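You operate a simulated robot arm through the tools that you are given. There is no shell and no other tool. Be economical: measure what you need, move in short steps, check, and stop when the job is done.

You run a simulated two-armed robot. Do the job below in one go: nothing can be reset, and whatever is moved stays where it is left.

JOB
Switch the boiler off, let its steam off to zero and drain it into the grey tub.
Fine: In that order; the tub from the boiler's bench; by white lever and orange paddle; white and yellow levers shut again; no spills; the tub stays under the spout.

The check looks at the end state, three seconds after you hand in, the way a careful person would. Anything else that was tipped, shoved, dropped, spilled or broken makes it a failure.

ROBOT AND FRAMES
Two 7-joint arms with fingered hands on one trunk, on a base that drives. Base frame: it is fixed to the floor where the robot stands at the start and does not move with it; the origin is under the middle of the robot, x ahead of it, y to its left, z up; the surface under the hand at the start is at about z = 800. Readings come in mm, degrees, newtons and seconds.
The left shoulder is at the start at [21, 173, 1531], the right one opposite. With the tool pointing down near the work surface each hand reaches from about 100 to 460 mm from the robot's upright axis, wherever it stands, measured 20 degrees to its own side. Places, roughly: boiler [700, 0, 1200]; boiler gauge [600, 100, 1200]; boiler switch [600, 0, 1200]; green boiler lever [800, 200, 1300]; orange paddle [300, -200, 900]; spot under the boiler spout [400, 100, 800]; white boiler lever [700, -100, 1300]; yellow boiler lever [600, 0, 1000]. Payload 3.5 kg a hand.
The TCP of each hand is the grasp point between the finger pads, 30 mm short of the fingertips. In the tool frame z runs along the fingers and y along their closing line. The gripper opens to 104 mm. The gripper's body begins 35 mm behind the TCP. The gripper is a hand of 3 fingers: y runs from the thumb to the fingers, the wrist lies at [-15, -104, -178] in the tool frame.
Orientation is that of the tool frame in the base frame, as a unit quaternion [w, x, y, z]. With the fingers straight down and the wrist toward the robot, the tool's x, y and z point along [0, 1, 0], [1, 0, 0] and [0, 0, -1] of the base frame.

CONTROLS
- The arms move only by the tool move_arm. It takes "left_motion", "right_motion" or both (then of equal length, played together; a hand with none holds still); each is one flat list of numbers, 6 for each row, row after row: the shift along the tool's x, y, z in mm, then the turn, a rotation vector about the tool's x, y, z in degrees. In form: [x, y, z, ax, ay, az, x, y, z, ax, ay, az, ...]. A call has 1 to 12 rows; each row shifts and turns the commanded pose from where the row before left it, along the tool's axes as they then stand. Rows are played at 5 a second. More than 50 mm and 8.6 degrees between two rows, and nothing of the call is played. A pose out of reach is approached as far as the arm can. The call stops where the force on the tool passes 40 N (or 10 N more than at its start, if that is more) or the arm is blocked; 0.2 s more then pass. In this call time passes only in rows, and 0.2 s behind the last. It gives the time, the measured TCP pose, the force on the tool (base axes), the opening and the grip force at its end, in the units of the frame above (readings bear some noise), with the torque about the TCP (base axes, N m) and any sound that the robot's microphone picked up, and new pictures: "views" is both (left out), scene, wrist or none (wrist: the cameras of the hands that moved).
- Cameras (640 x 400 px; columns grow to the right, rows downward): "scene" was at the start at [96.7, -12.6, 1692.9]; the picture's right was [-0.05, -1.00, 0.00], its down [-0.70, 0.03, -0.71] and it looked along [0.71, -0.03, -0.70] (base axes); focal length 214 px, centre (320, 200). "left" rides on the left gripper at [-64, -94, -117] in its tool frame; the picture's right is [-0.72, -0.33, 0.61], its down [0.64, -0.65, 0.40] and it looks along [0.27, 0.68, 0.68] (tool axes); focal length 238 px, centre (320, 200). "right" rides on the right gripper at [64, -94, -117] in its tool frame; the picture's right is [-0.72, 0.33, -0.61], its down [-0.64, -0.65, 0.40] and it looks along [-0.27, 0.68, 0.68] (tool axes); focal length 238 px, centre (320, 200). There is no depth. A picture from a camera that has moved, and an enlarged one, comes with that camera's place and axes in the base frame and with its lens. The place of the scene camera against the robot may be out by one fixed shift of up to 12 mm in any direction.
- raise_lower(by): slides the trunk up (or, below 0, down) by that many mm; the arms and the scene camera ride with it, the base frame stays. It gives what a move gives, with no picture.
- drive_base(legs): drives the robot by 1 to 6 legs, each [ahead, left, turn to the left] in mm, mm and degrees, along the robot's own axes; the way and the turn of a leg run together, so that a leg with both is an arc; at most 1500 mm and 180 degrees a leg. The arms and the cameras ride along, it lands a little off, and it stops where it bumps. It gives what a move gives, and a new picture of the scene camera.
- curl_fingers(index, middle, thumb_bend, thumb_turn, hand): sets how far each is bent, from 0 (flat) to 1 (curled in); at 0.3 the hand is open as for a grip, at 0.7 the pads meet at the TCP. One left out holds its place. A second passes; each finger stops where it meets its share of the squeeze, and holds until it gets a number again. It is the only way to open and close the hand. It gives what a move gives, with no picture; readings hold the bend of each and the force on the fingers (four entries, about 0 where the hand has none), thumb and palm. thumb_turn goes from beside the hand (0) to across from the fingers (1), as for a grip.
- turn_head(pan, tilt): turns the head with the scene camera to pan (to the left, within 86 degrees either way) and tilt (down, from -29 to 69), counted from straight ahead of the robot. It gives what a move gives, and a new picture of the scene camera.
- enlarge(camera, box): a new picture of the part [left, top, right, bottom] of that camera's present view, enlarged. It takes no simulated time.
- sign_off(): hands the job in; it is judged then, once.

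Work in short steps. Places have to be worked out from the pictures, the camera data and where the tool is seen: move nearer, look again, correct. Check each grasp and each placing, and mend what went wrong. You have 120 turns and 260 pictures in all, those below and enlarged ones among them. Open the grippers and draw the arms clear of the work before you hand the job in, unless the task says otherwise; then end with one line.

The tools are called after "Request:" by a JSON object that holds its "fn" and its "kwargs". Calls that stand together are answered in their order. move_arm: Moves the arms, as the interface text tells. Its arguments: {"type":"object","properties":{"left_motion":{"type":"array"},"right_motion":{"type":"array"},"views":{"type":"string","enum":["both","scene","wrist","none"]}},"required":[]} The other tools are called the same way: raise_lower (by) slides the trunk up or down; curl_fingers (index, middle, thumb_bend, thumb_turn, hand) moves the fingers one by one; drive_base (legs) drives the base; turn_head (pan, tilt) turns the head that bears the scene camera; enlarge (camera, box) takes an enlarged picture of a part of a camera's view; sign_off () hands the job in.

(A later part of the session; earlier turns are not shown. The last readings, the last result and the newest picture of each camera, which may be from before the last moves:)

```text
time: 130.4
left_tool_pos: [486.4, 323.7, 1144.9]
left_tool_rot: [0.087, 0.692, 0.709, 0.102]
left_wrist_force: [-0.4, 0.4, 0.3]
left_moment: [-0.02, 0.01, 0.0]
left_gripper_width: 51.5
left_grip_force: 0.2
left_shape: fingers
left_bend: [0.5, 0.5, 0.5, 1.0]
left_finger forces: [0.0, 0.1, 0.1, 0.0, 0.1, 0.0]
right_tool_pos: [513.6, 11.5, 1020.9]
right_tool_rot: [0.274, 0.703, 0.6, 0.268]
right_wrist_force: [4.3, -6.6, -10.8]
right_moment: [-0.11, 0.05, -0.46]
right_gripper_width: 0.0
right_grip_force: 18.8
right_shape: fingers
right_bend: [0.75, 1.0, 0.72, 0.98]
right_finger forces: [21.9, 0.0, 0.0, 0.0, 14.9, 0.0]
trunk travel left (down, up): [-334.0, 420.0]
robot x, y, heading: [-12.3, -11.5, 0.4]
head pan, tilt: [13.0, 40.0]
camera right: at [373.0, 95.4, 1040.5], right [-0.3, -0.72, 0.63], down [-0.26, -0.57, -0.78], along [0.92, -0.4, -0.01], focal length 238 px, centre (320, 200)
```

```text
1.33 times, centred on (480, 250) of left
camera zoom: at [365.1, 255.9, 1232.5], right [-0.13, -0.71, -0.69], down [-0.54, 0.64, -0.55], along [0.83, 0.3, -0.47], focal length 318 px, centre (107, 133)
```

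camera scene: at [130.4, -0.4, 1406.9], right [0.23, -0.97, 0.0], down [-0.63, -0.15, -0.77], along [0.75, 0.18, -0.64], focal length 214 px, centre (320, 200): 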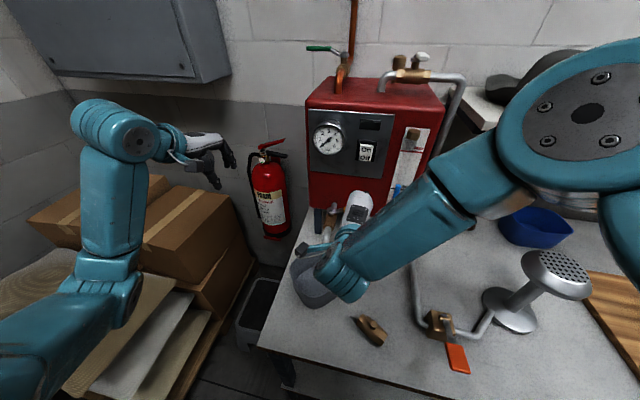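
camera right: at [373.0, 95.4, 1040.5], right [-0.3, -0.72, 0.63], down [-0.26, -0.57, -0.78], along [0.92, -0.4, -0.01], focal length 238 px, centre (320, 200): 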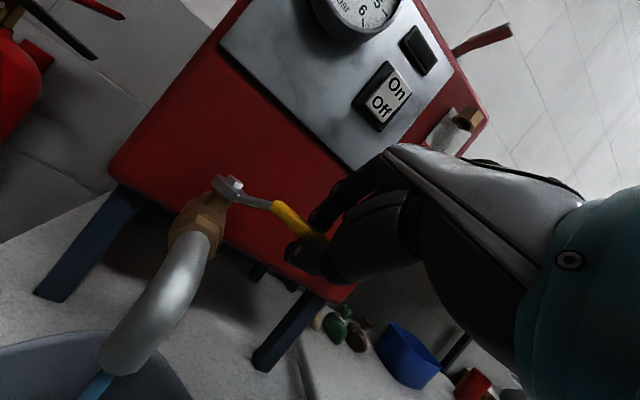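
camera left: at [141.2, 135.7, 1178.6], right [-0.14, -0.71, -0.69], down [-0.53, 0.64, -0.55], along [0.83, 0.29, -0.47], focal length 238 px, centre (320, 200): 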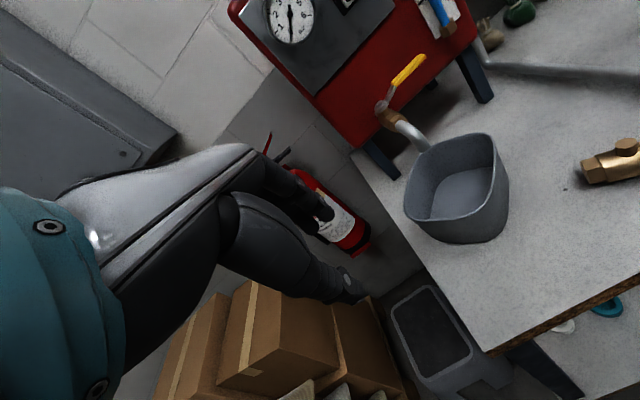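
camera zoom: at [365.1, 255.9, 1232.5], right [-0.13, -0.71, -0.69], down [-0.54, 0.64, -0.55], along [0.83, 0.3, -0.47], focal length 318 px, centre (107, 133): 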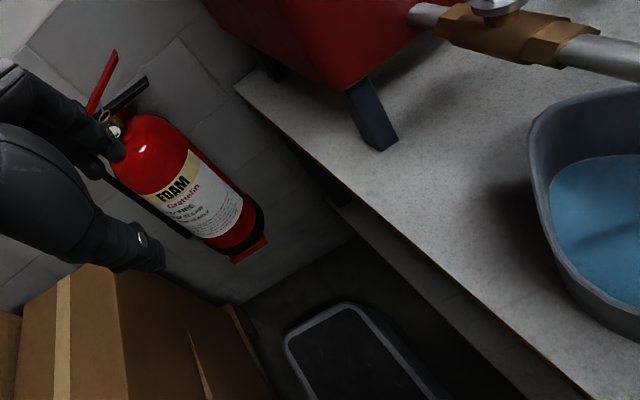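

The stream falls inside the tub and it is filling. I hold this opening and watch the level, ready to close.

Request:
{"fn": "move_arm", "kwargs": {"right_motion": [0, 0, 0, 0, 0, 0, 0, 0, 0, 0, 0, 0, 0, 0, 0, 0, 0, 0, 0, 0, 0, 0, 0, 0], "views": "none"}}

Request:
{"fn": "enlarge", "kwargs": {"camera": "scene", "box": [240, 180, 440, 330]}}

Request:
{"fn": "enlarge", "kwargs": {"camera": "left", "box": [320, 100, 640, 400]}}

```text
time: 131.4
left_tool_pos: [485.4, 324.4, 1145.7]
left_tool_rot: [0.087, 0.692, 0.709, 0.103]
left_wrist_force: [1.1, -0.8, -0.9]
left_moment: [0.02, 0.02, 0.01]
left_gripper_width: 51.6
left_grip_force: 0.0
left_shape: fingers
left_bend: [0.5, 0.5, 0.5, 1.0]
left_finger forces: [0.1, 0.0, 0.1, 0.0, 0.1, 0.1]
right_tool_pos: [512.2, 12.3, 1020.4]
right_tool_rot: [0.273, 0.703, 0.6, 0.267]
right_wrist_force: [2.4, -7.2, -11.1]
right_moment: [-0.1, 0.07, -0.44]
right_gripper_width: 0.1
right_grip_force: 19.3
right_shape: fingers
right_bend: [0.75, 1.0, 0.71, 0.98]
right_finger forces: [21.9, 0.1, 0.0, 0.1, 16.4, 0.0]
trunk travel left (down, up): [-334.0, 420.0]
robot x, y, heading: [-11.7, -8.8, 0.2]
head pan, tilt: [13.0, 40.0]
```

```text
2.67 times, centred on (340, 255) of scene
camera zoom: at [131.0, -1.7, 1406.8], right [0.23, -0.97, 0.0], down [-0.63, -0.15, -0.77], along [0.75, 0.18, -0.64], focal length 572 px, centre (267, 53)
```

zoom: 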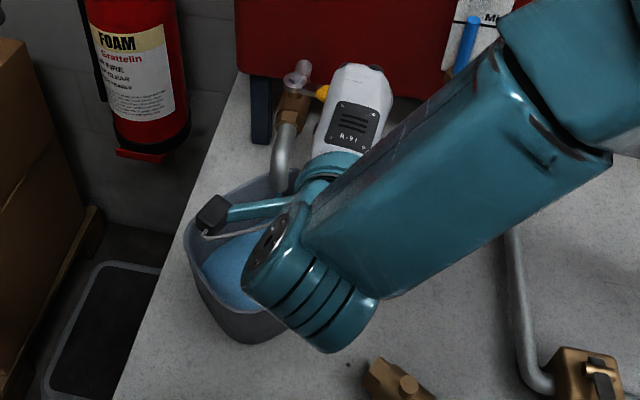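

```text
1.33 times, centred on (480, 250) of left
camera zoom: at [364.8, 255.8, 1232.6], right [-0.13, -0.71, -0.69], down [-0.54, 0.64, -0.55], along [0.83, 0.3, -0.47], focal length 318 px, centre (107, 133)
```

zoom: 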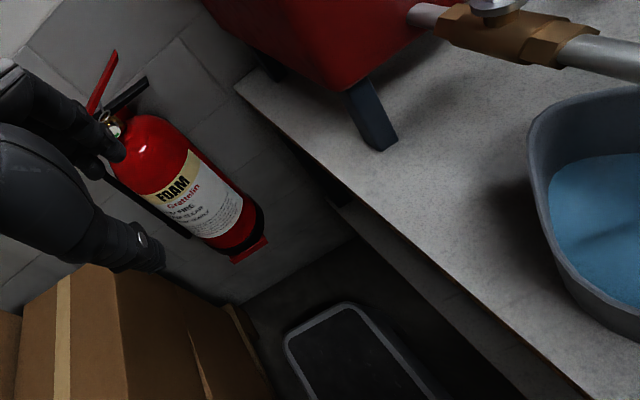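

The level is rising slowly. I open it further along the arc to about 45–50°.

Request:
{"fn": "move_arm", "kwargs": {"right_motion": [4.8, -6.2, -5.9, 0, 0, 0, 4.8, -6.2, -5.9, 0, 0, 0, 0, 0, 0, 0, 0, 0, 0, 0, 0, 0, 0, 0, 0, 0, 0, 0, 0, 0], "views": "wrist"}}

Request:
{"fn": "enlarge", "kwargs": {"camera": "left", "box": [400, 100, 640, 300]}}

Request:
{"fn": "enlarge", "kwargs": {"camera": "scene", "box": [240, 110, 440, 310]}}

```text
time: 132.6
left_tool_pos: [485.6, 324.4, 1144.3]
left_tool_rot: [0.086, 0.692, 0.709, 0.103]
left_wrist_force: [-0.5, 0.1, -0.4]
left_moment: [-0.02, -0.01, -0.03]
left_gripper_width: 51.7
left_grip_force: 0.1
left_shape: fingers
left_bend: [0.5, 0.5, 0.5, 1.0]
left_finger forces: [0.1, 0.0, 0.1, 0.0, 0.0, 0.0]
right_tool_pos: [495.3, 23.8, 1020.3]
right_tool_rot: [0.272, 0.704, 0.6, 0.267]
right_wrist_force: [3.6, -10.4, -14.3]
right_moment: [-0.11, 0.11, -0.77]
right_gripper_width: 2.5
right_grip_force: 27.8
right_shape: fingers
right_bend: [0.75, 1.0, 0.71, 0.95]
right_finger forces: [33.0, 0.0, 0.1, 0.0, 22.3, 0.0]
trunk travel left (down, up): [-334.0, 420.0]
robot x, y, heading: [-12.3, -9.5, 0.2]
head pan, tilt: [13.0, 40.0]
camera right: at [356.7, 107.4, 1041.2], right [-0.3, -0.72, 0.63], down [-0.26, -0.57, -0.78], along [0.92, -0.4, -0.01], focal length 238 px, centre (320, 200)
```

right: 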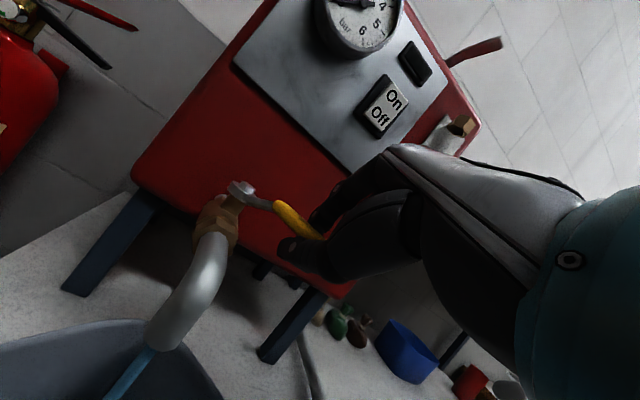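

```text
2.00 times, centred on (520, 200) of left
camera zoom: at [365.3, 255.5, 1232.5], right [-0.13, -0.71, -0.69], down [-0.54, 0.64, -0.55], along [0.83, 0.3, -0.47], focal length 477 px, centre (-80, 200)
```

zoom: 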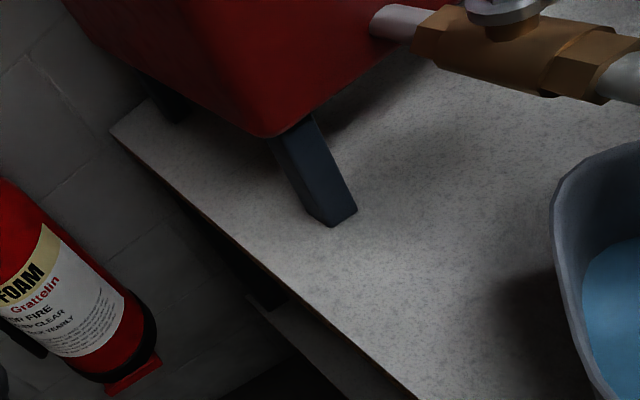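

```text
2.00 times, centred on (340, 210) of scene
camera zoom: at [131.5, -2.0, 1406.7], right [0.23, -0.97, 0.0], down [-0.63, -0.15, -0.77], along [0.74, 0.18, -0.64], focal length 429 px, centre (280, 180)
```

zoom: 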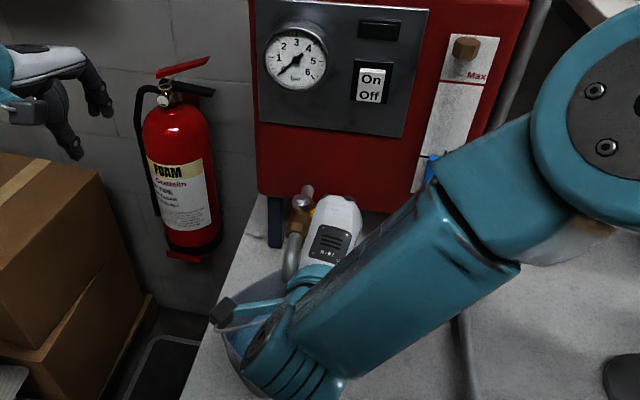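

The lever is about 40° open and flowing. The grip is getting strained, so I release the handle, back off and watch the level.

Request:
{"fn": "curl_fingers", "kwargs": {"hand": "right", "index": 0.52, "thumb_bend": 0.5, "thumb_turn": 1.0}}

Request:
{"fn": "move_arm", "kwargs": {"right_motion": [0, 0, -30, 0, 0, 0, -10, 0, -35, 0, 0, 0, -30, 0, -30, 0, 0, 0], "views": "both"}}

Request:
{"fn": "enlarge", "kwargs": {"camera": "scene", "box": [240, 110, 440, 310]}}

```text
time: 133.6
left_tool_pos: [484.4, 325.1, 1146.3]
left_tool_rot: [0.087, 0.692, 0.709, 0.102]
left_wrist_force: [0.0, 1.0, -0.5]
left_moment: [0.01, -0.03, 0.0]
left_gripper_width: 51.5
left_grip_force: 0.1
left_shape: fingers
left_bend: [0.5, 0.5, 0.5, 1.0]
left_finger forces: [0.0, 0.1, 0.0, 0.1, 0.0, 0.0]
right_tool_pos: [494.9, 25.8, 1022.4]
right_tool_rot: [0.273, 0.702, 0.6, 0.269]
right_wrist_force: [-0.2, 0.3, 0.5]
right_moment: [-0.04, 0.02, -0.01]
right_gripper_width: 48.7
right_grip_force: 0.1
right_shape: fingers
right_bend: [0.52, 1.0, 0.5, 1.0]
right_finger forces: [0.1, 0.1, 0.1, 0.0, 0.1, 0.0]
trunk travel left (down, up): [-334.0, 420.0]
robot x, y, heading: [-11.0, -7.7, 0.2]
head pan, tilt: [13.0, 40.0]
```

```text
time: 134.4
left_tool_pos: [485.0, 325.7, 1146.0]
left_tool_rot: [0.087, 0.692, 0.709, 0.102]
left_wrist_force: [0.3, 0.8, 0.4]
left_moment: [-0.02, -0.04, -0.01]
left_gripper_width: 51.7
left_grip_force: 0.1
left_shape: fingers
left_bend: [0.5, 0.5, 0.5, 1.0]
left_finger forces: [0.0, 0.0, 0.0, 0.0, 0.0, 0.0]
right_tool_pos: [424.8, -10.6, 1085.6]
right_tool_rot: [0.273, 0.702, 0.6, 0.269]
right_wrist_force: [-1.1, 0.0, -0.9]
right_moment: [0.03, 0.01, -0.01]
right_gripper_width: 48.8
right_grip_force: 0.0
right_shape: fingers
right_bend: [0.52, 1.0, 0.5, 1.0]
right_finger forces: [0.0, 0.0, 0.0, 0.0, 0.0, 0.1]
trunk travel left (down, up): [-334.0, 420.0]
robot x, y, heading: [-15.9, -13.4, 0.0]
head pan, tilt: [13.0, 40.0]
camera scene: at [129.2, -1.3, 1407.1], right [0.23, -0.97, 0.0], down [-0.63, -0.15, -0.77], along [0.75, 0.18, -0.64], focal length 214 px, centre (320, 200)
camera right: at [284.3, 73.9, 1106.3], right [-0.3, -0.72, 0.63], down [-0.26, -0.57, -0.78], along [0.92, -0.4, -0.01], focal length 238 px, centre (320, 200)
```

scene: 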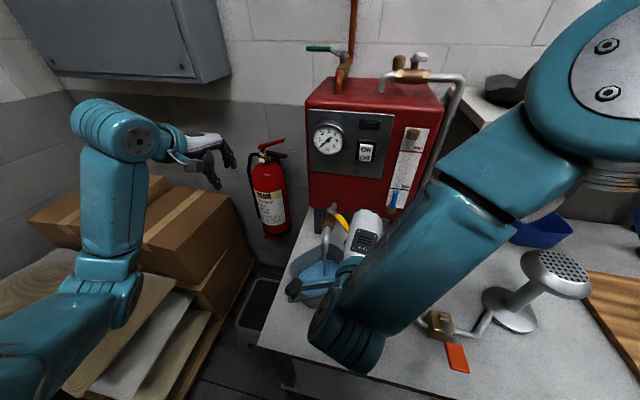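
right: 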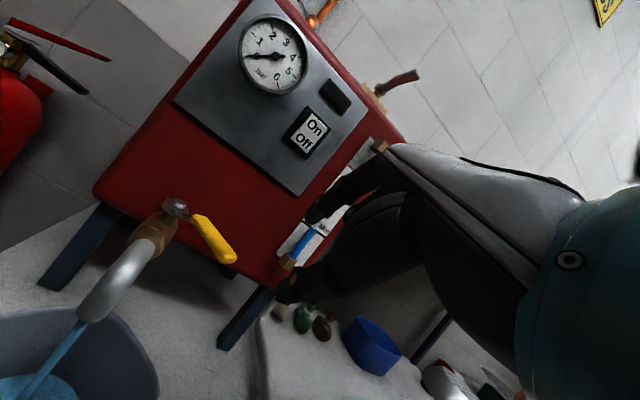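

```text
2.00 times, centred on (340, 210) of scene
camera zoom: at [129.2, -1.3, 1407.1], right [0.23, -0.97, 0.0], down [-0.63, -0.15, -0.77], along [0.75, 0.18, -0.64], focal length 429 px, centre (280, 180)
```

zoom: 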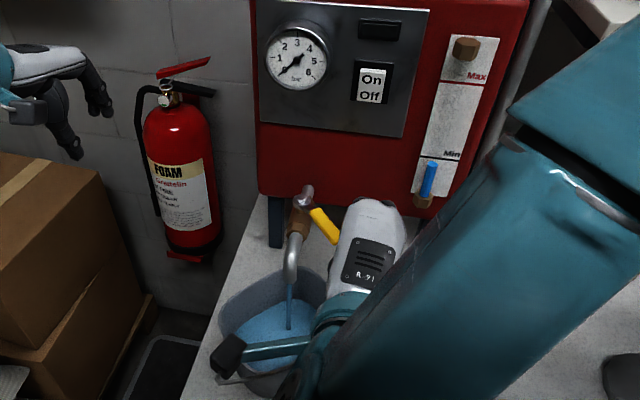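

Stream lands in the middle of the tub, and the sight glass is falling. I wait while moving the right hand off to the right for a clearer view.

Request:
{"fn": "move_arm", "kwargs": {"right_motion": [-30, 0, -10, 0, 0, 0, -30, 0, -10, 0, 0, 0, -30, 0, 0, 0, 0, 0, 0, 0, 0, 0, 0, 0, 0, 0, 0, 0, 0, 0, 0, 0, 0, 0, 0, 0, 0, 0, 0, 0, 0, 0, 0, 0, 0, 0, 0, 0], "views": "none"}}

Request:
{"fn": "enlarge", "kwargs": {"camera": "scene", "box": [240, 110, 440, 310]}}

```text
time: 136.2
left_tool_pos: [484.3, 324.2, 1145.0]
left_tool_rot: [0.087, 0.693, 0.709, 0.103]
left_wrist_force: [-0.1, 0.0, 0.4]
left_moment: [-0.01, -0.01, 0.01]
left_gripper_width: 51.6
left_grip_force: 0.0
left_shape: fingers
left_bend: [0.5, 0.5, 0.5, 1.0]
left_finger forces: [0.0, 0.0, 0.0, 0.0, 0.0, 0.0]
right_tool_pos: [398.0, -95.8, 1096.0]
right_tool_rot: [0.273, 0.703, 0.6, 0.267]
right_wrist_force: [-0.8, 0.6, -0.4]
right_moment: [-0.04, 0.04, 0.01]
right_gripper_width: 48.6
right_grip_force: 0.0
right_shape: fingers
right_bend: [0.52, 1.0, 0.5, 1.0]
right_finger forces: [0.0, 0.1, 0.1, 0.1, 0.1, 0.0]
trunk travel left (down, up): [-334.0, 420.0]
robot x, y, heading: [-14.1, -11.6, 0.1]
head pan, tilt: [13.0, 40.0]
```

```text
2.00 times, centred on (340, 210) of scene
camera zoom: at [129.8, -0.6, 1407.0], right [0.23, -0.97, 0.0], down [-0.63, -0.15, -0.77], along [0.75, 0.18, -0.64], focal length 429 px, centre (280, 180)
```

zoom: 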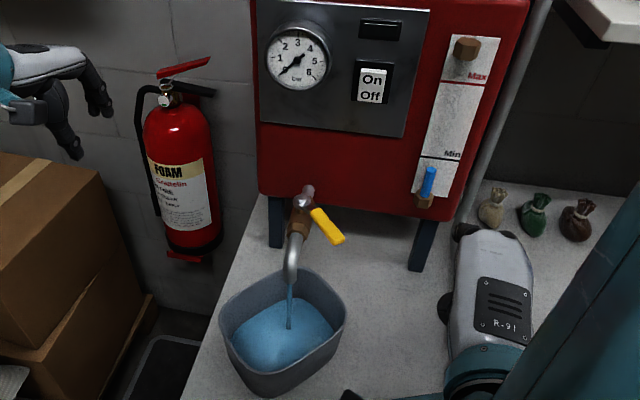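

Half a tub so far; I keep waiting in short spells, watching both sight glass and tub level.

Request:
{"fn": "move_arm", "kwargs": {"right_motion": [0, 0, 0, 0, 0, 0, 0, 0, 0, 0, 0, 0, 0, 0, 0, 0, 0, 0, 0, 0, 0, 0, 0, 0, 0, 0, 0, 0, 0, 0, 0, 0, 0, 0, 0, 0, 0, 0, 0, 0, 0, 0, 0, 0, 0, 0, 0, 0, 0, 0, 0, 0, 0, 0, 0, 0, 0, 0, 0, 0, 0, 0, 0, 0, 0, 0, 0, 0, 0, 0, 0, 0], "views": "none"}}

Request:
{"fn": "enlarge", "kwargs": {"camera": "scene", "box": [240, 110, 440, 310]}}

```text
time: 138.8
left_tool_pos: [484.7, 325.1, 1145.3]
left_tool_rot: [0.086, 0.693, 0.709, 0.102]
left_wrist_force: [-0.6, -0.4, -0.3]
left_moment: [-0.02, -0.01, 0.01]
left_gripper_width: 51.8
left_grip_force: 0.0
left_shape: fingers
left_bend: [0.5, 0.5, 0.5, 1.0]
left_finger forces: [0.0, 0.0, 0.0, 0.1, 0.1, 0.1]
right_tool_pos: [398.0, -96.6, 1096.9]
right_tool_rot: [0.273, 0.702, 0.6, 0.269]
right_wrist_force: [0.5, -0.2, -0.2]
right_moment: [0.02, -0.01, 0.0]
right_gripper_width: 49.1
right_grip_force: 0.1
right_shape: fingers
right_bend: [0.52, 1.0, 0.5, 1.0]
right_finger forces: [0.0, 0.0, 0.1, 0.1, 0.0, 0.0]
trunk travel left (down, up): [-334.0, 420.0]
robot x, y, heading: [-11.1, -13.8, 0.3]
head pan, tilt: [13.0, 40.0]
```

```text
2.00 times, centred on (340, 210) of scene
camera zoom: at [129.8, -0.6, 1407.0], right [0.23, -0.97, 0.0], down [-0.63, -0.15, -0.77], along [0.75, 0.18, -0.64], focal length 429 px, centre (280, 180)
```

zoom: 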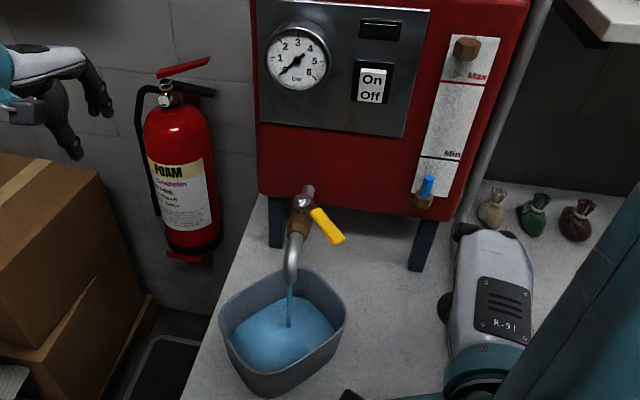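

The glass drops steadily while the tub rises slowly – no overflow risk. I wait on.

Request:
{"fn": "move_arm", "kwargs": {"right_motion": [0, 0, 0, 0, 0, 0, 0, 0, 0, 0, 0, 0, 0, 0, 0, 0, 0, 0, 0, 0, 0, 0, 0, 0, 0, 0, 0, 0, 0, 0, 0, 0, 0, 0, 0, 0, 0, 0, 0, 0, 0, 0, 0, 0, 0, 0, 0, 0, 0, 0, 0, 0, 0, 0, 0, 0, 0, 0, 0, 0, 0, 0, 0, 0, 0, 0, 0, 0, 0, 0, 0, 0], "views": "none"}}

Request:
{"fn": "move_arm", "kwargs": {"right_motion": [0, 0, 0, 0, 0, 0, 0, 0, 0, 0, 0, 0, 0, 0, 0, 0, 0, 0, 0, 0, 0, 0, 0, 0, 0, 0, 0, 0, 0, 0, 0, 0, 0, 0, 0, 0, 0, 0, 0, 0, 0, 0, 0, 0, 0, 0, 0, 0, 0, 0, 0, 0, 0, 0, 0, 0, 0, 0, 0, 0, 0, 0, 0, 0, 0, 0, 0, 0, 0, 0, 0, 0], "views": "none"}}

Request:
{"fn": "enlarge", "kwargs": {"camera": "scene", "box": [240, 110, 440, 310]}}

```text
time: 141.4
left_tool_pos: [484.9, 325.1, 1145.8]
left_tool_rot: [0.087, 0.692, 0.709, 0.103]
left_wrist_force: [0.1, 0.6, 0.6]
left_moment: [0.0, -0.01, -0.04]
left_gripper_width: 51.8
left_grip_force: 0.1
left_shape: fingers
left_bend: [0.5, 0.5, 0.5, 1.0]
left_finger forces: [0.0, 0.0, 0.1, 0.1, 0.1, 0.1]
right_tool_pos: [397.0, -97.1, 1095.4]
right_tool_rot: [0.273, 0.702, 0.6, 0.269]
right_wrist_force: [-1.1, -0.3, -0.3]
right_moment: [-0.01, -0.02, -0.04]
right_gripper_width: 49.3
right_grip_force: 0.1
right_shape: fingers
right_bend: [0.52, 1.0, 0.5, 1.0]
right_finger forces: [0.1, 0.1, 0.1, 0.0, 0.0, 0.0]
trunk travel left (down, up): [-334.0, 420.0]
robot x, y, heading: [-10.8, -11.1, -0.1]
head pan, tilt: [13.0, 40.0]
```

```text
time: 144.0
left_tool_pos: [485.3, 325.9, 1144.7]
left_tool_rot: [0.087, 0.693, 0.708, 0.102]
left_wrist_force: [0.4, -0.6, 0.3]
left_moment: [0.01, -0.02, -0.01]
left_gripper_width: 51.6
left_grip_force: 0.0
left_shape: fingers
left_bend: [0.5, 0.5, 0.5, 1.0]
left_finger forces: [0.1, 0.0, 0.1, 0.0, 0.0, 0.0]
right_tool_pos: [397.6, -97.4, 1095.8]
right_tool_rot: [0.273, 0.702, 0.6, 0.269]
right_wrist_force: [0.1, 0.5, 0.1]
right_moment: [-0.02, 0.0, 0.05]
right_gripper_width: 48.9
right_grip_force: 0.0
right_shape: fingers
right_bend: [0.52, 1.0, 0.5, 1.0]
right_finger forces: [0.1, 0.1, 0.0, 0.1, 0.0, 0.1]
trunk travel left (down, up): [-334.0, 420.0]
robot x, y, heading: [-11.2, -15.2, 0.1]
head pan, tilt: [13.0, 40.0]
```

```text
2.00 times, centred on (340, 210) of scene
camera zoom: at [129.8, -0.6, 1407.0], right [0.23, -0.97, 0.0], down [-0.63, -0.15, -0.77], along [0.75, 0.18, -0.64], focal length 429 px, centre (280, 180)
```

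zoom: 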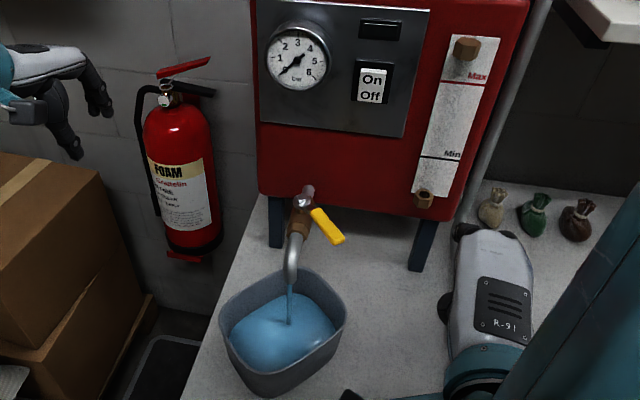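

The sight glass is empty but it still trickles. I wait until the stream stops.

Request:
{"fn": "move_arm", "kwargs": {"right_motion": [0, 0, 0, 0, 0, 0, 0, 0, 0, 0, 0, 0, 0, 0, 0, 0, 0, 0, 0, 0, 0, 0, 0, 0, 0, 0, 0, 0, 0, 0, 0, 0, 0, 0, 0, 0, 0, 0, 0, 0, 0, 0, 0, 0, 0, 0, 0, 0, 0, 0, 0, 0, 0, 0, 0, 0, 0, 0, 0, 0, 0, 0, 0, 0, 0, 0, 0, 0, 0, 0, 0, 0], "views": "none"}}

Request:
{"fn": "enlarge", "kwargs": {"camera": "scene", "box": [280, 190, 400, 310]}}

Request:
{"fn": "move_arm", "kwargs": {"right_motion": [0, 0, 0, 0, 0, 0, 0, 0, 0, 0, 0, 0, 0, 0, 0, 0, 0, 0, 0, 0, 0, 0, 0, 0, 0, 0, 0, 0, 0, 0, 0, 0, 0, 0, 0, 0, 0, 0, 0, 0, 0, 0, 0, 0, 0, 0, 0, 0, 0, 0, 0, 0, 0, 0, 0, 0, 0, 0, 0, 0, 0, 0, 0, 0, 0, 0, 0, 0, 0, 0, 0, 0], "views": "none"}}

Request:
{"fn": "enlarge", "kwargs": {"camera": "scene", "box": [280, 190, 400, 310]}}

```text
time: 146.6
left_tool_pos: [484.6, 325.1, 1146.1]
left_tool_rot: [0.087, 0.693, 0.708, 0.102]
left_wrist_force: [0.0, -0.5, -0.7]
left_moment: [-0.01, 0.0, -0.02]
left_gripper_width: 51.5
left_grip_force: 0.0
left_shape: fingers
left_bend: [0.5, 0.5, 0.5, 1.0]
left_finger forces: [0.0, 0.0, 0.0, 0.1, 0.0, 0.0]
right_tool_pos: [398.7, -96.7, 1096.9]
right_tool_rot: [0.273, 0.702, 0.601, 0.269]
right_wrist_force: [0.3, 0.0, 0.1]
right_moment: [0.01, -0.01, -0.05]
right_gripper_width: 48.9
right_grip_force: 0.1
right_shape: fingers
right_bend: [0.52, 1.0, 0.5, 1.0]
right_finger forces: [0.1, 0.0, 0.0, 0.0, 0.0, 0.0]
trunk travel left (down, up): [-334.0, 420.0]
robot x, y, heading: [-17.6, -12.0, 0.1]
head pan, tilt: [13.0, 40.0]
```

```text
3.33 times, centred on (340, 250) of scene
camera zoom: at [129.8, -0.6, 1407.0], right [0.23, -0.97, 0.0], down [-0.63, -0.15, -0.77], along [0.75, 0.18, -0.64], focal length 715 px, centre (253, 33)
```

zoom: 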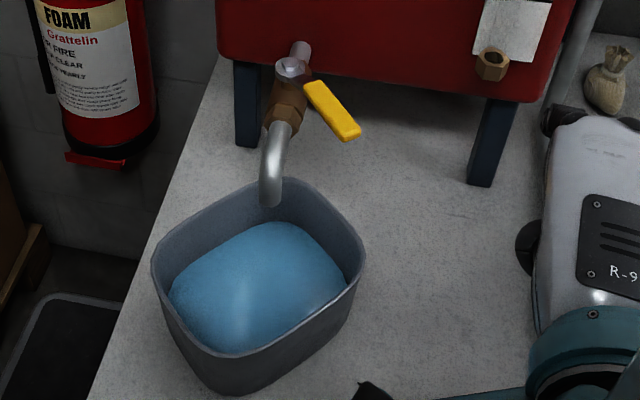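

```text
time: 149.2
left_tool_pos: [484.4, 325.9, 1146.2]
left_tool_rot: [0.087, 0.693, 0.709, 0.103]
left_wrist_force: [-0.3, -0.3, 0.6]
left_moment: [-0.02, 0.01, 0.04]
left_gripper_width: 51.8
left_grip_force: 0.0
left_shape: fingers
left_bend: [0.5, 0.5, 0.5, 1.0]
left_finger forces: [0.0, 0.0, 0.0, 0.1, 0.0, 0.1]
right_tool_pos: [399.2, -96.5, 1097.0]
right_tool_rot: [0.274, 0.702, 0.6, 0.268]
right_wrist_force: [-0.8, 0.1, 0.6]
right_moment: [-0.01, 0.02, -0.04]
right_gripper_width: 48.8
right_grip_force: 0.1
right_shape: fingers
right_bend: [0.52, 1.0, 0.5, 1.0]
right_finger forces: [0.1, 0.0, 0.1, 0.0, 0.0, 0.0]
trunk travel left (down, up): [-334.0, 420.0]
robot x, y, heading: [-14.3, -12.8, 0.2]
head pan, tilt: [13.0, 40.0]
```

```text
3.33 times, centred on (340, 250) of scene
camera zoom: at [129.8, -0.6, 1407.0], right [0.23, -0.97, 0.0], down [-0.63, -0.15, -0.77], along [0.75, 0.18, -0.64], focal length 715 px, centre (253, 33)
```

zoom: 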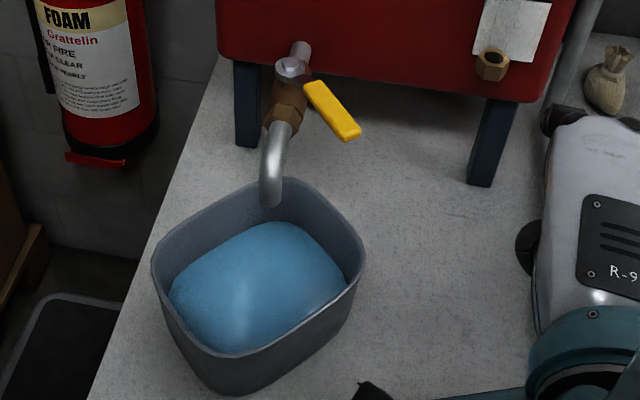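

The boiler is empty and the flow has stopped. Now I shut the yellow lever: pinch the fingers and bring them to the front-left side of the handle, first above it.

Request:
{"fn": "curl_fingers", "kwargs": {"hand": "right", "index": 0.6, "middle": 1.0, "thumb_bend": 0.8}}

Request:
{"fn": "move_arm", "kwargs": {"right_motion": [36, 3.6, 13.8, 0, 0, 0, 36, 3.6, 13.8, 0, 0, 0, 36, 3.6, 13.8, 0, 0, 0, 36, 3.6, 13.8, 0, 0, 0], "views": "wrist"}}

Request:
{"fn": "enlarge", "kwargs": {"camera": "right", "box": [180, 140, 420, 290]}}

```text
time: 150.2
left_tool_pos: [484.0, 325.0, 1144.8]
left_tool_rot: [0.088, 0.692, 0.709, 0.102]
left_wrist_force: [0.0, 0.0, -0.7]
left_moment: [-0.05, 0.01, 0.0]
left_gripper_width: 52.0
left_grip_force: 0.0
left_shape: fingers
left_bend: [0.5, 0.5, 0.5, 1.0]
left_finger forces: [0.1, 0.0, 0.0, 0.0, 0.1, 0.0]
right_tool_pos: [398.1, -96.0, 1095.3]
right_tool_rot: [0.274, 0.702, 0.6, 0.268]
right_wrist_force: [-0.4, 0.3, 0.3]
right_moment: [-0.01, 0.03, -0.01]
right_gripper_width: 0.9
right_grip_force: 0.1
right_shape: fingers
right_bend: [0.6, 1.0, 0.79, 1.0]
right_finger forces: [0.1, 0.0, 0.0, 0.1, 0.0, 0.0]
trunk travel left (down, up): [-334.0, 420.0]
robot x, y, heading: [-13.8, -10.6, 0.1]
head pan, tilt: [13.0, 40.0]
```

```text
time: 151.2
left_tool_pos: [484.8, 325.8, 1145.3]
left_tool_rot: [0.087, 0.693, 0.709, 0.103]
left_wrist_force: [-1.0, -0.3, -0.6]
left_moment: [-0.01, 0.0, 0.01]
left_gripper_width: 51.8
left_grip_force: 0.1
left_shape: fingers
left_bend: [0.5, 0.5, 0.5, 1.0]
left_finger forces: [0.0, 0.0, 0.1, 0.0, 0.0, 0.0]
right_tool_pos: [467.1, 42.0, 1076.2]
right_tool_rot: [0.273, 0.702, 0.601, 0.268]
right_wrist_force: [0.2, 0.5, 1.1]
right_moment: [-0.01, 0.01, -0.01]
right_gripper_width: 0.7
right_grip_force: 0.0
right_shape: fingers
right_bend: [0.6, 1.0, 0.79, 1.0]
right_finger forces: [0.0, 0.1, 0.1, 0.0, 0.0, 0.0]
trunk travel left (down, up): [-334.0, 420.0]
robot x, y, heading: [-11.7, -12.6, 0.2]
head pan, tilt: [13.0, 40.0]
camera right: at [327.4, 125.5, 1096.2], right [-0.3, -0.72, 0.63], down [-0.26, -0.57, -0.78], along [0.92, -0.4, -0.01], focal length 238 px, centre (320, 200)
```

right: 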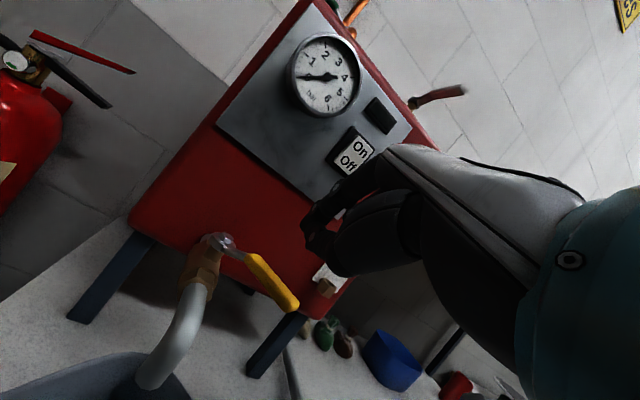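

```text
2.67 times, centred on (300, 215) of right
camera zoom: at [327.4, 125.5, 1096.2], right [-0.3, -0.72, 0.63], down [-0.26, -0.57, -0.78], along [0.92, -0.4, -0.01], focal length 636 px, centre (373, 160)
```

zoom: 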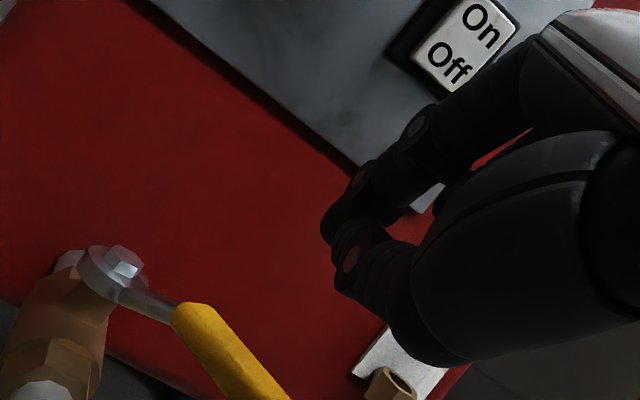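

Handle tip at about [495, 10, 1012]. I lower straight down to the front-left side of the handle.

Request:
{"fn": "move_arm", "kwargs": {"right_motion": [-3.5, -23, 19.8, 0, 0, 0, -3.5, -23, 19.8, 0, 0, 0], "views": "wrist"}}

Request:
{"fn": "enlarge", "kwargs": {"camera": "right", "box": [180, 140, 420, 290]}}

```text
time: 151.8
left_tool_pos: [481.1, 324.3, 1148.8]
left_tool_rot: [0.089, 0.692, 0.709, 0.104]
left_wrist_force: [0.1, -0.6, 0.8]
left_moment: [0.0, 0.0, -0.01]
left_gripper_width: 51.6
left_grip_force: 0.0
left_shape: fingers
left_bend: [0.5, 0.5, 0.5, 1.0]
left_finger forces: [0.0, 0.0, 0.0, 0.0, 0.1, 0.1]
right_tool_pos: [458.1, 37.7, 1017.8]
right_tool_rot: [0.275, 0.702, 0.597, 0.273]
right_wrist_force: [-7.0, -3.8, 19.6]
right_moment: [0.0, -0.87, -0.12]
right_gripper_width: 11.2
right_grip_force: 9.6
right_shape: fingers
right_bend: [0.5, 1.0, 0.8, 1.0]
right_finger forces: [20.1, 0.1, 0.1, 0.1, 0.0, 0.0]
trunk travel left (down, up): [-334.0, 420.0]
robot x, y, heading: [-14.9, -13.5, 0.6]
head pan, tilt: [13.0, 40.0]
camera right: at [319.0, 120.0, 1037.3], right [-0.31, -0.72, 0.62], down [-0.25, -0.57, -0.78], along [0.92, -0.4, 0.0], focal length 238 px, centre (320, 200)
```

right: 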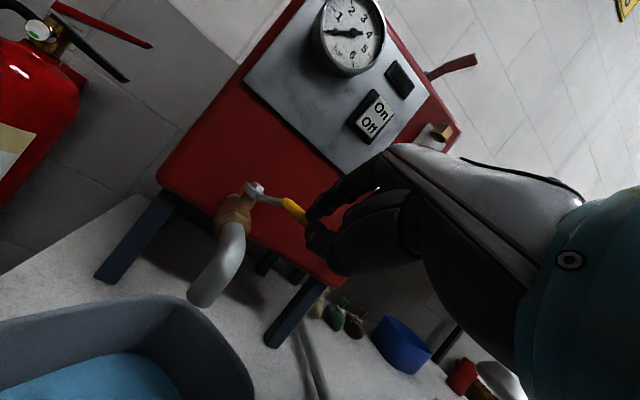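

```text
2.67 times, centred on (300, 215) of right
camera zoom: at [319.0, 120.0, 1037.3], right [-0.31, -0.72, 0.62], down [-0.25, -0.57, -0.78], along [0.92, -0.4, 0.0], focal length 636 px, centre (373, 160)
```

zoom: 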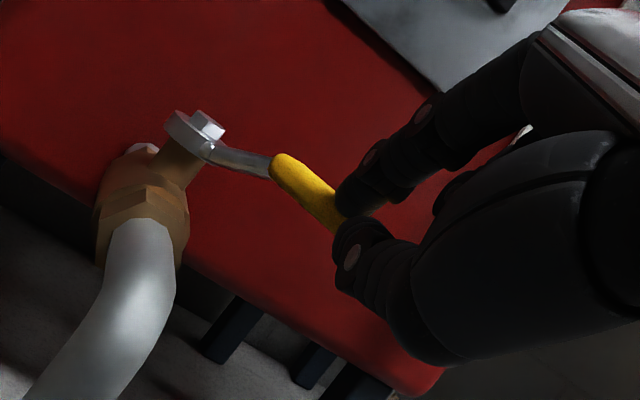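

The index rests on the handle with the thumb in front of it, which is usable for pushing. I relieve the pressure slightly and push along the closing arc.

Request:
{"fn": "move_arm", "kwargs": {"right_motion": [0.3, 4, -4, 0, 0, 0, -4.9, 8.6, 8.3, 0, 0, 0, -4.9, 8.6, 8.3, 0, 0, 0], "views": "wrist"}}

Request:
{"fn": "enlarge", "kwargs": {"camera": "right", "box": [180, 140, 420, 290]}}

```text
time: 152.6
left_tool_pos: [482.2, 324.1, 1148.1]
left_tool_rot: [0.087, 0.692, 0.708, 0.106]
left_wrist_force: [0.8, -0.5, -0.2]
left_moment: [0.0, -0.01, 0.0]
left_gripper_width: 51.6
left_grip_force: 0.0
left_shape: fingers
left_bend: [0.5, 0.5, 0.5, 1.0]
left_finger forces: [0.0, 0.1, 0.0, 0.1, 0.1, 0.0]
right_tool_pos: [481.6, 23.0, 1022.9]
right_tool_rot: [0.276, 0.703, 0.598, 0.27]
right_wrist_force: [-8.9, -10.1, 17.3]
right_moment: [-0.04, -0.63, -0.35]
right_gripper_width: 7.4
right_grip_force: 8.5
right_shape: fingers
right_bend: [0.53, 1.0, 0.8, 1.0]
right_finger forces: [17.1, 0.1, 0.0, 0.0, 0.0, 0.1]
trunk travel left (down, up): [-334.0, 420.0]
robot x, y, heading: [-12.5, -9.8, -0.0]
head pan, tilt: [13.0, 40.0]
camera right: at [342.7, 106.3, 1041.1], right [-0.31, -0.71, 0.63], down [-0.25, -0.57, -0.78], along [0.92, -0.4, 0.0], focal length 238 px, centre (320, 200)
```

right: 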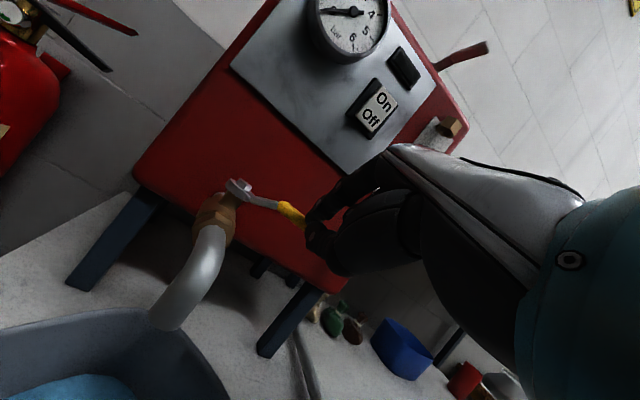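

```text
2.67 times, centred on (300, 215) of right
camera zoom: at [342.7, 106.3, 1041.1], right [-0.31, -0.71, 0.63], down [-0.25, -0.57, -0.78], along [0.92, -0.4, 0.0], focal length 636 px, centre (373, 160)
```

zoom: 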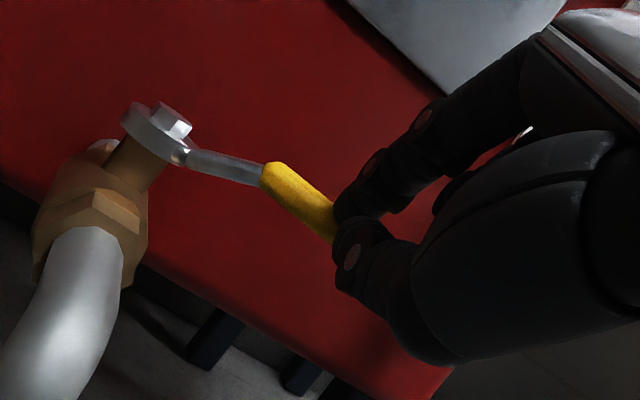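

The lever is turning toward shut. I continue the push, bending to straight forward.

Request:
{"fn": "move_arm", "kwargs": {"right_motion": [-0.4, 9.2, 9.2, 0, 0, 0, -0.4, 9.2, 9.2, 0, 0, 0, 1, 6, 6, 0, 0, 0], "views": "wrist"}}

Request:
{"fn": "enlarge", "kwargs": {"camera": "right", "box": [180, 140, 420, 290]}}

```text
time: 153.4
left_tool_pos: [481.3, 323.4, 1148.1]
left_tool_rot: [0.088, 0.692, 0.709, 0.105]
left_wrist_force: [0.2, 0.3, -0.4]
left_moment: [-0.01, -0.03, 0.01]
left_gripper_width: 51.6
left_grip_force: 0.1
left_shape: fingers
left_bend: [0.5, 0.5, 0.5, 1.0]
left_finger forces: [0.1, 0.0, 0.0, 0.1, 0.0, 0.0]
right_tool_pos: [513.3, 17.9, 1023.1]
right_tool_rot: [0.275, 0.702, 0.599, 0.272]
right_wrist_force: [-15.6, -11.7, 23.5]
right_moment: [-0.03, -0.84, -0.44]
right_gripper_width: 5.0
right_grip_force: 11.1
right_shape: fingers
right_bend: [0.54, 1.0, 0.8, 1.0]
right_finger forces: [22.5, 0.0, 0.0, 0.0, 0.0, 0.0]
trunk travel left (down, up): [-334.0, 420.0]
robot x, y, heading: [-16.9, -15.5, 0.2]
head pan, tilt: [13.0, 40.0]
camera right: at [374.2, 101.9, 1042.3], right [-0.31, -0.72, 0.62], down [-0.25, -0.57, -0.78], along [0.92, -0.4, 0.0], focal length 238 px, centre (320, 200)
```

right: 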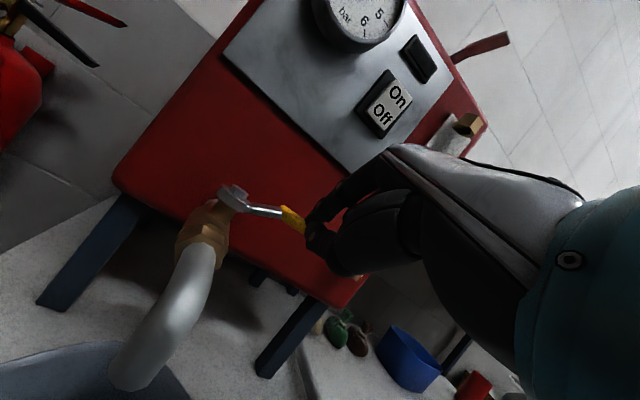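

```text
2.67 times, centred on (300, 215) of right
camera zoom: at [374.2, 101.9, 1042.3], right [-0.31, -0.72, 0.62], down [-0.25, -0.57, -0.78], along [0.92, -0.4, 0.0], focal length 636 px, centre (373, 160)
```

zoom: 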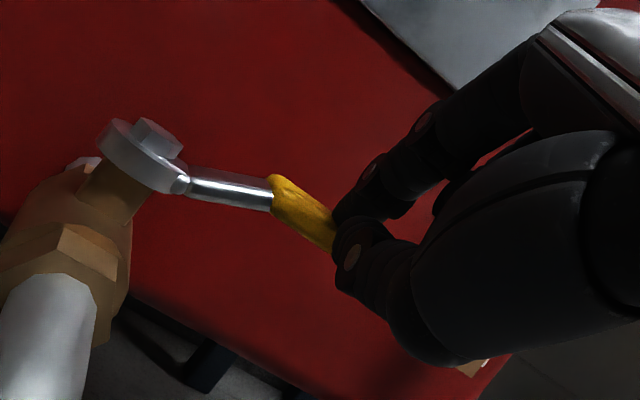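

Nearly there; a little more straight forward push to the stop.

Request:
{"fn": "move_arm", "kwargs": {"right_motion": [1.5, 7.8, 6.2, 0, 0, 0, 1.5, 7.8, 6.2, 0, 0, 0, 1.5, 7.8, 6.2, 0, 0, 0], "views": "wrist"}}

Request:
{"fn": "enlarge", "kwargs": {"camera": "right", "box": [180, 140, 420, 290]}}

```text
time: 153.8
left_tool_pos: [481.0, 325.9, 1147.0]
left_tool_rot: [0.089, 0.692, 0.709, 0.104]
left_wrist_force: [-0.5, -0.1, 0.5]
left_moment: [0.03, -0.01, -0.02]
left_gripper_width: 51.6
left_grip_force: 0.0
left_shape: fingers
left_bend: [0.5, 0.5, 0.5, 1.0]
left_finger forces: [0.0, 0.1, 0.1, 0.0, 0.0, 0.1]
right_tool_pos: [522.4, 19.0, 1027.2]
right_tool_rot: [0.279, 0.702, 0.596, 0.274]
right_wrist_force: [-20.1, -7.2, 15.0]
right_moment: [0.0, -0.33, -0.18]
right_gripper_width: 2.1
right_grip_force: 11.6
right_shape: fingers
right_bend: [0.58, 1.0, 0.81, 1.0]
right_finger forces: [12.2, 0.0, 0.1, 0.0, 10.9, 0.0]
trunk travel left (down, up): [-334.0, 420.0]
robot x, y, heading: [-14.5, -12.8, 0.5]
head pan, tilt: [13.0, 40.0]
stopped in row 2 (right hand): the force on the tool passed its limit at 44 N (the readings are from after the stop); the commanded pose is now the measured one
camera right: at [382.5, 103.1, 1044.3], right [-0.32, -0.72, 0.62], down [-0.25, -0.57, -0.78], along [0.92, -0.4, 0.01], focal length 238 px, centre (320, 200)
```

right: 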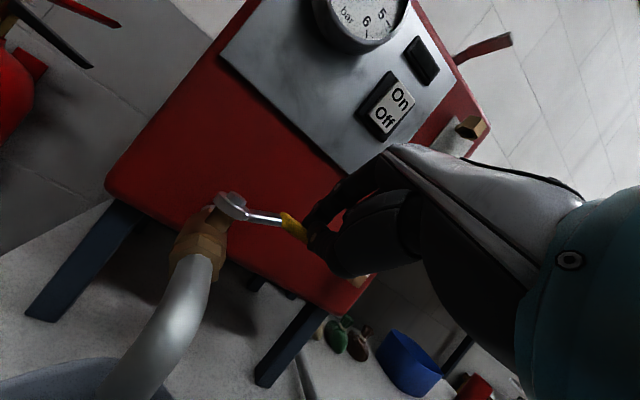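

```text
2.67 times, centred on (300, 215) of right
camera zoom: at [382.5, 103.1, 1044.3], right [-0.32, -0.72, 0.62], down [-0.25, -0.57, -0.78], along [0.92, -0.4, 0.01], focal length 636 px, centre (373, 160)
```

zoom: 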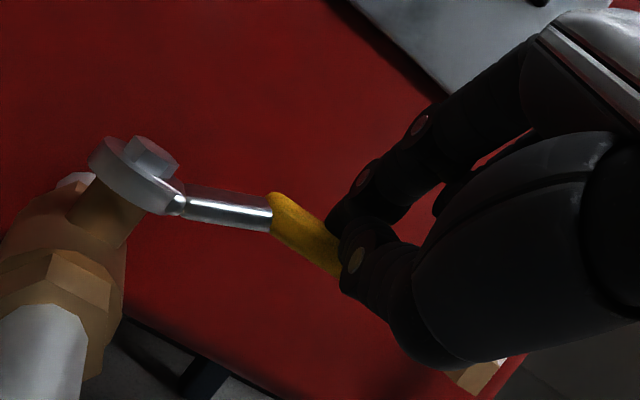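

44 N at the stop. I withdraw along the tool axis and compare the lever with its original stance.

Request:
{"fn": "move_arm", "kwargs": {"right_motion": [0, 0, -20, 0, 0, 0, 0, 0, -35, 0, 0, 0, -20, 0, -35, 0, 0, 0, -40, 0, -10, 0, 0, 0, -40, 0, 0, 0, 0, 0], "views": "wrist"}}

Request:
{"fn": "enlarge", "kwargs": {"camera": "scene", "box": [270, 180, 410, 310]}}

```text
time: 155.1
left_tool_pos: [485.3, 325.8, 1147.0]
left_tool_rot: [0.086, 0.693, 0.709, 0.102]
left_wrist_force: [-0.1, -0.3, -0.1]
left_moment: [0.0, -0.02, 0.05]
left_gripper_width: 51.9
left_grip_force: 0.0
left_shape: fingers
left_bend: [0.5, 0.5, 0.5, 1.0]
left_finger forces: [0.0, 0.0, 0.0, 0.0, 0.0, 0.1]
right_tool_pos: [441.2, -73.2, 1088.4]
right_tool_rot: [0.275, 0.703, 0.597, 0.272]
right_wrist_force: [0.1, -0.3, 0.0]
right_moment: [0.0, 0.03, 0.01]
right_gripper_width: 1.1
right_grip_force: 0.0
right_shape: fingers
right_bend: [0.59, 1.0, 0.8, 1.0]
right_finger forces: [0.0, 0.0, 0.1, 0.0, 0.1, 0.0]
trunk travel left (down, up): [-334.0, 420.0]
robot x, y, heading: [-10.9, -13.4, -0.1]
head pan, tilt: [13.0, 40.0]
camera right: at [301.4, 10.8, 1107.3], right [-0.31, -0.72, 0.62], down [-0.25, -0.57, -0.78], along [0.92, -0.4, 0.0], focal length 238 px, centre (320, 200)
```

right: 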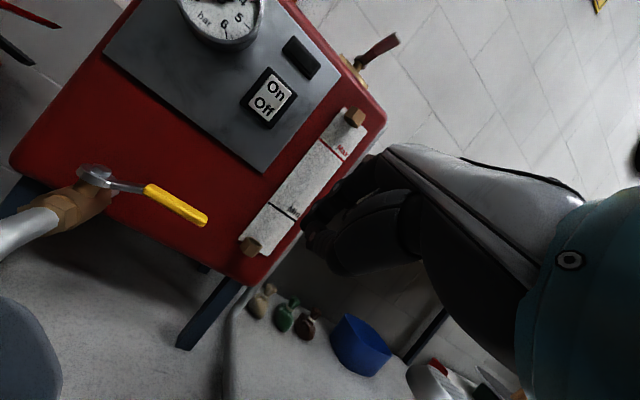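

```text
3.08 times, centred on (340, 245) of scene
camera zoom: at [129.6, -1.3, 1406.9], right [0.23, -0.97, 0.0], down [-0.63, -0.15, -0.77], along [0.75, 0.18, -0.64], focal length 660 px, centre (258, 62)
```

zoom: 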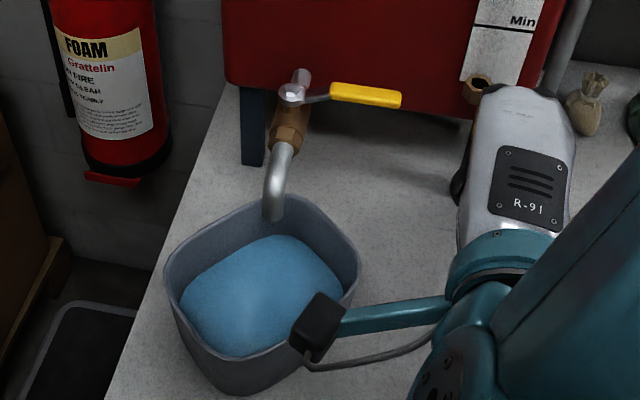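

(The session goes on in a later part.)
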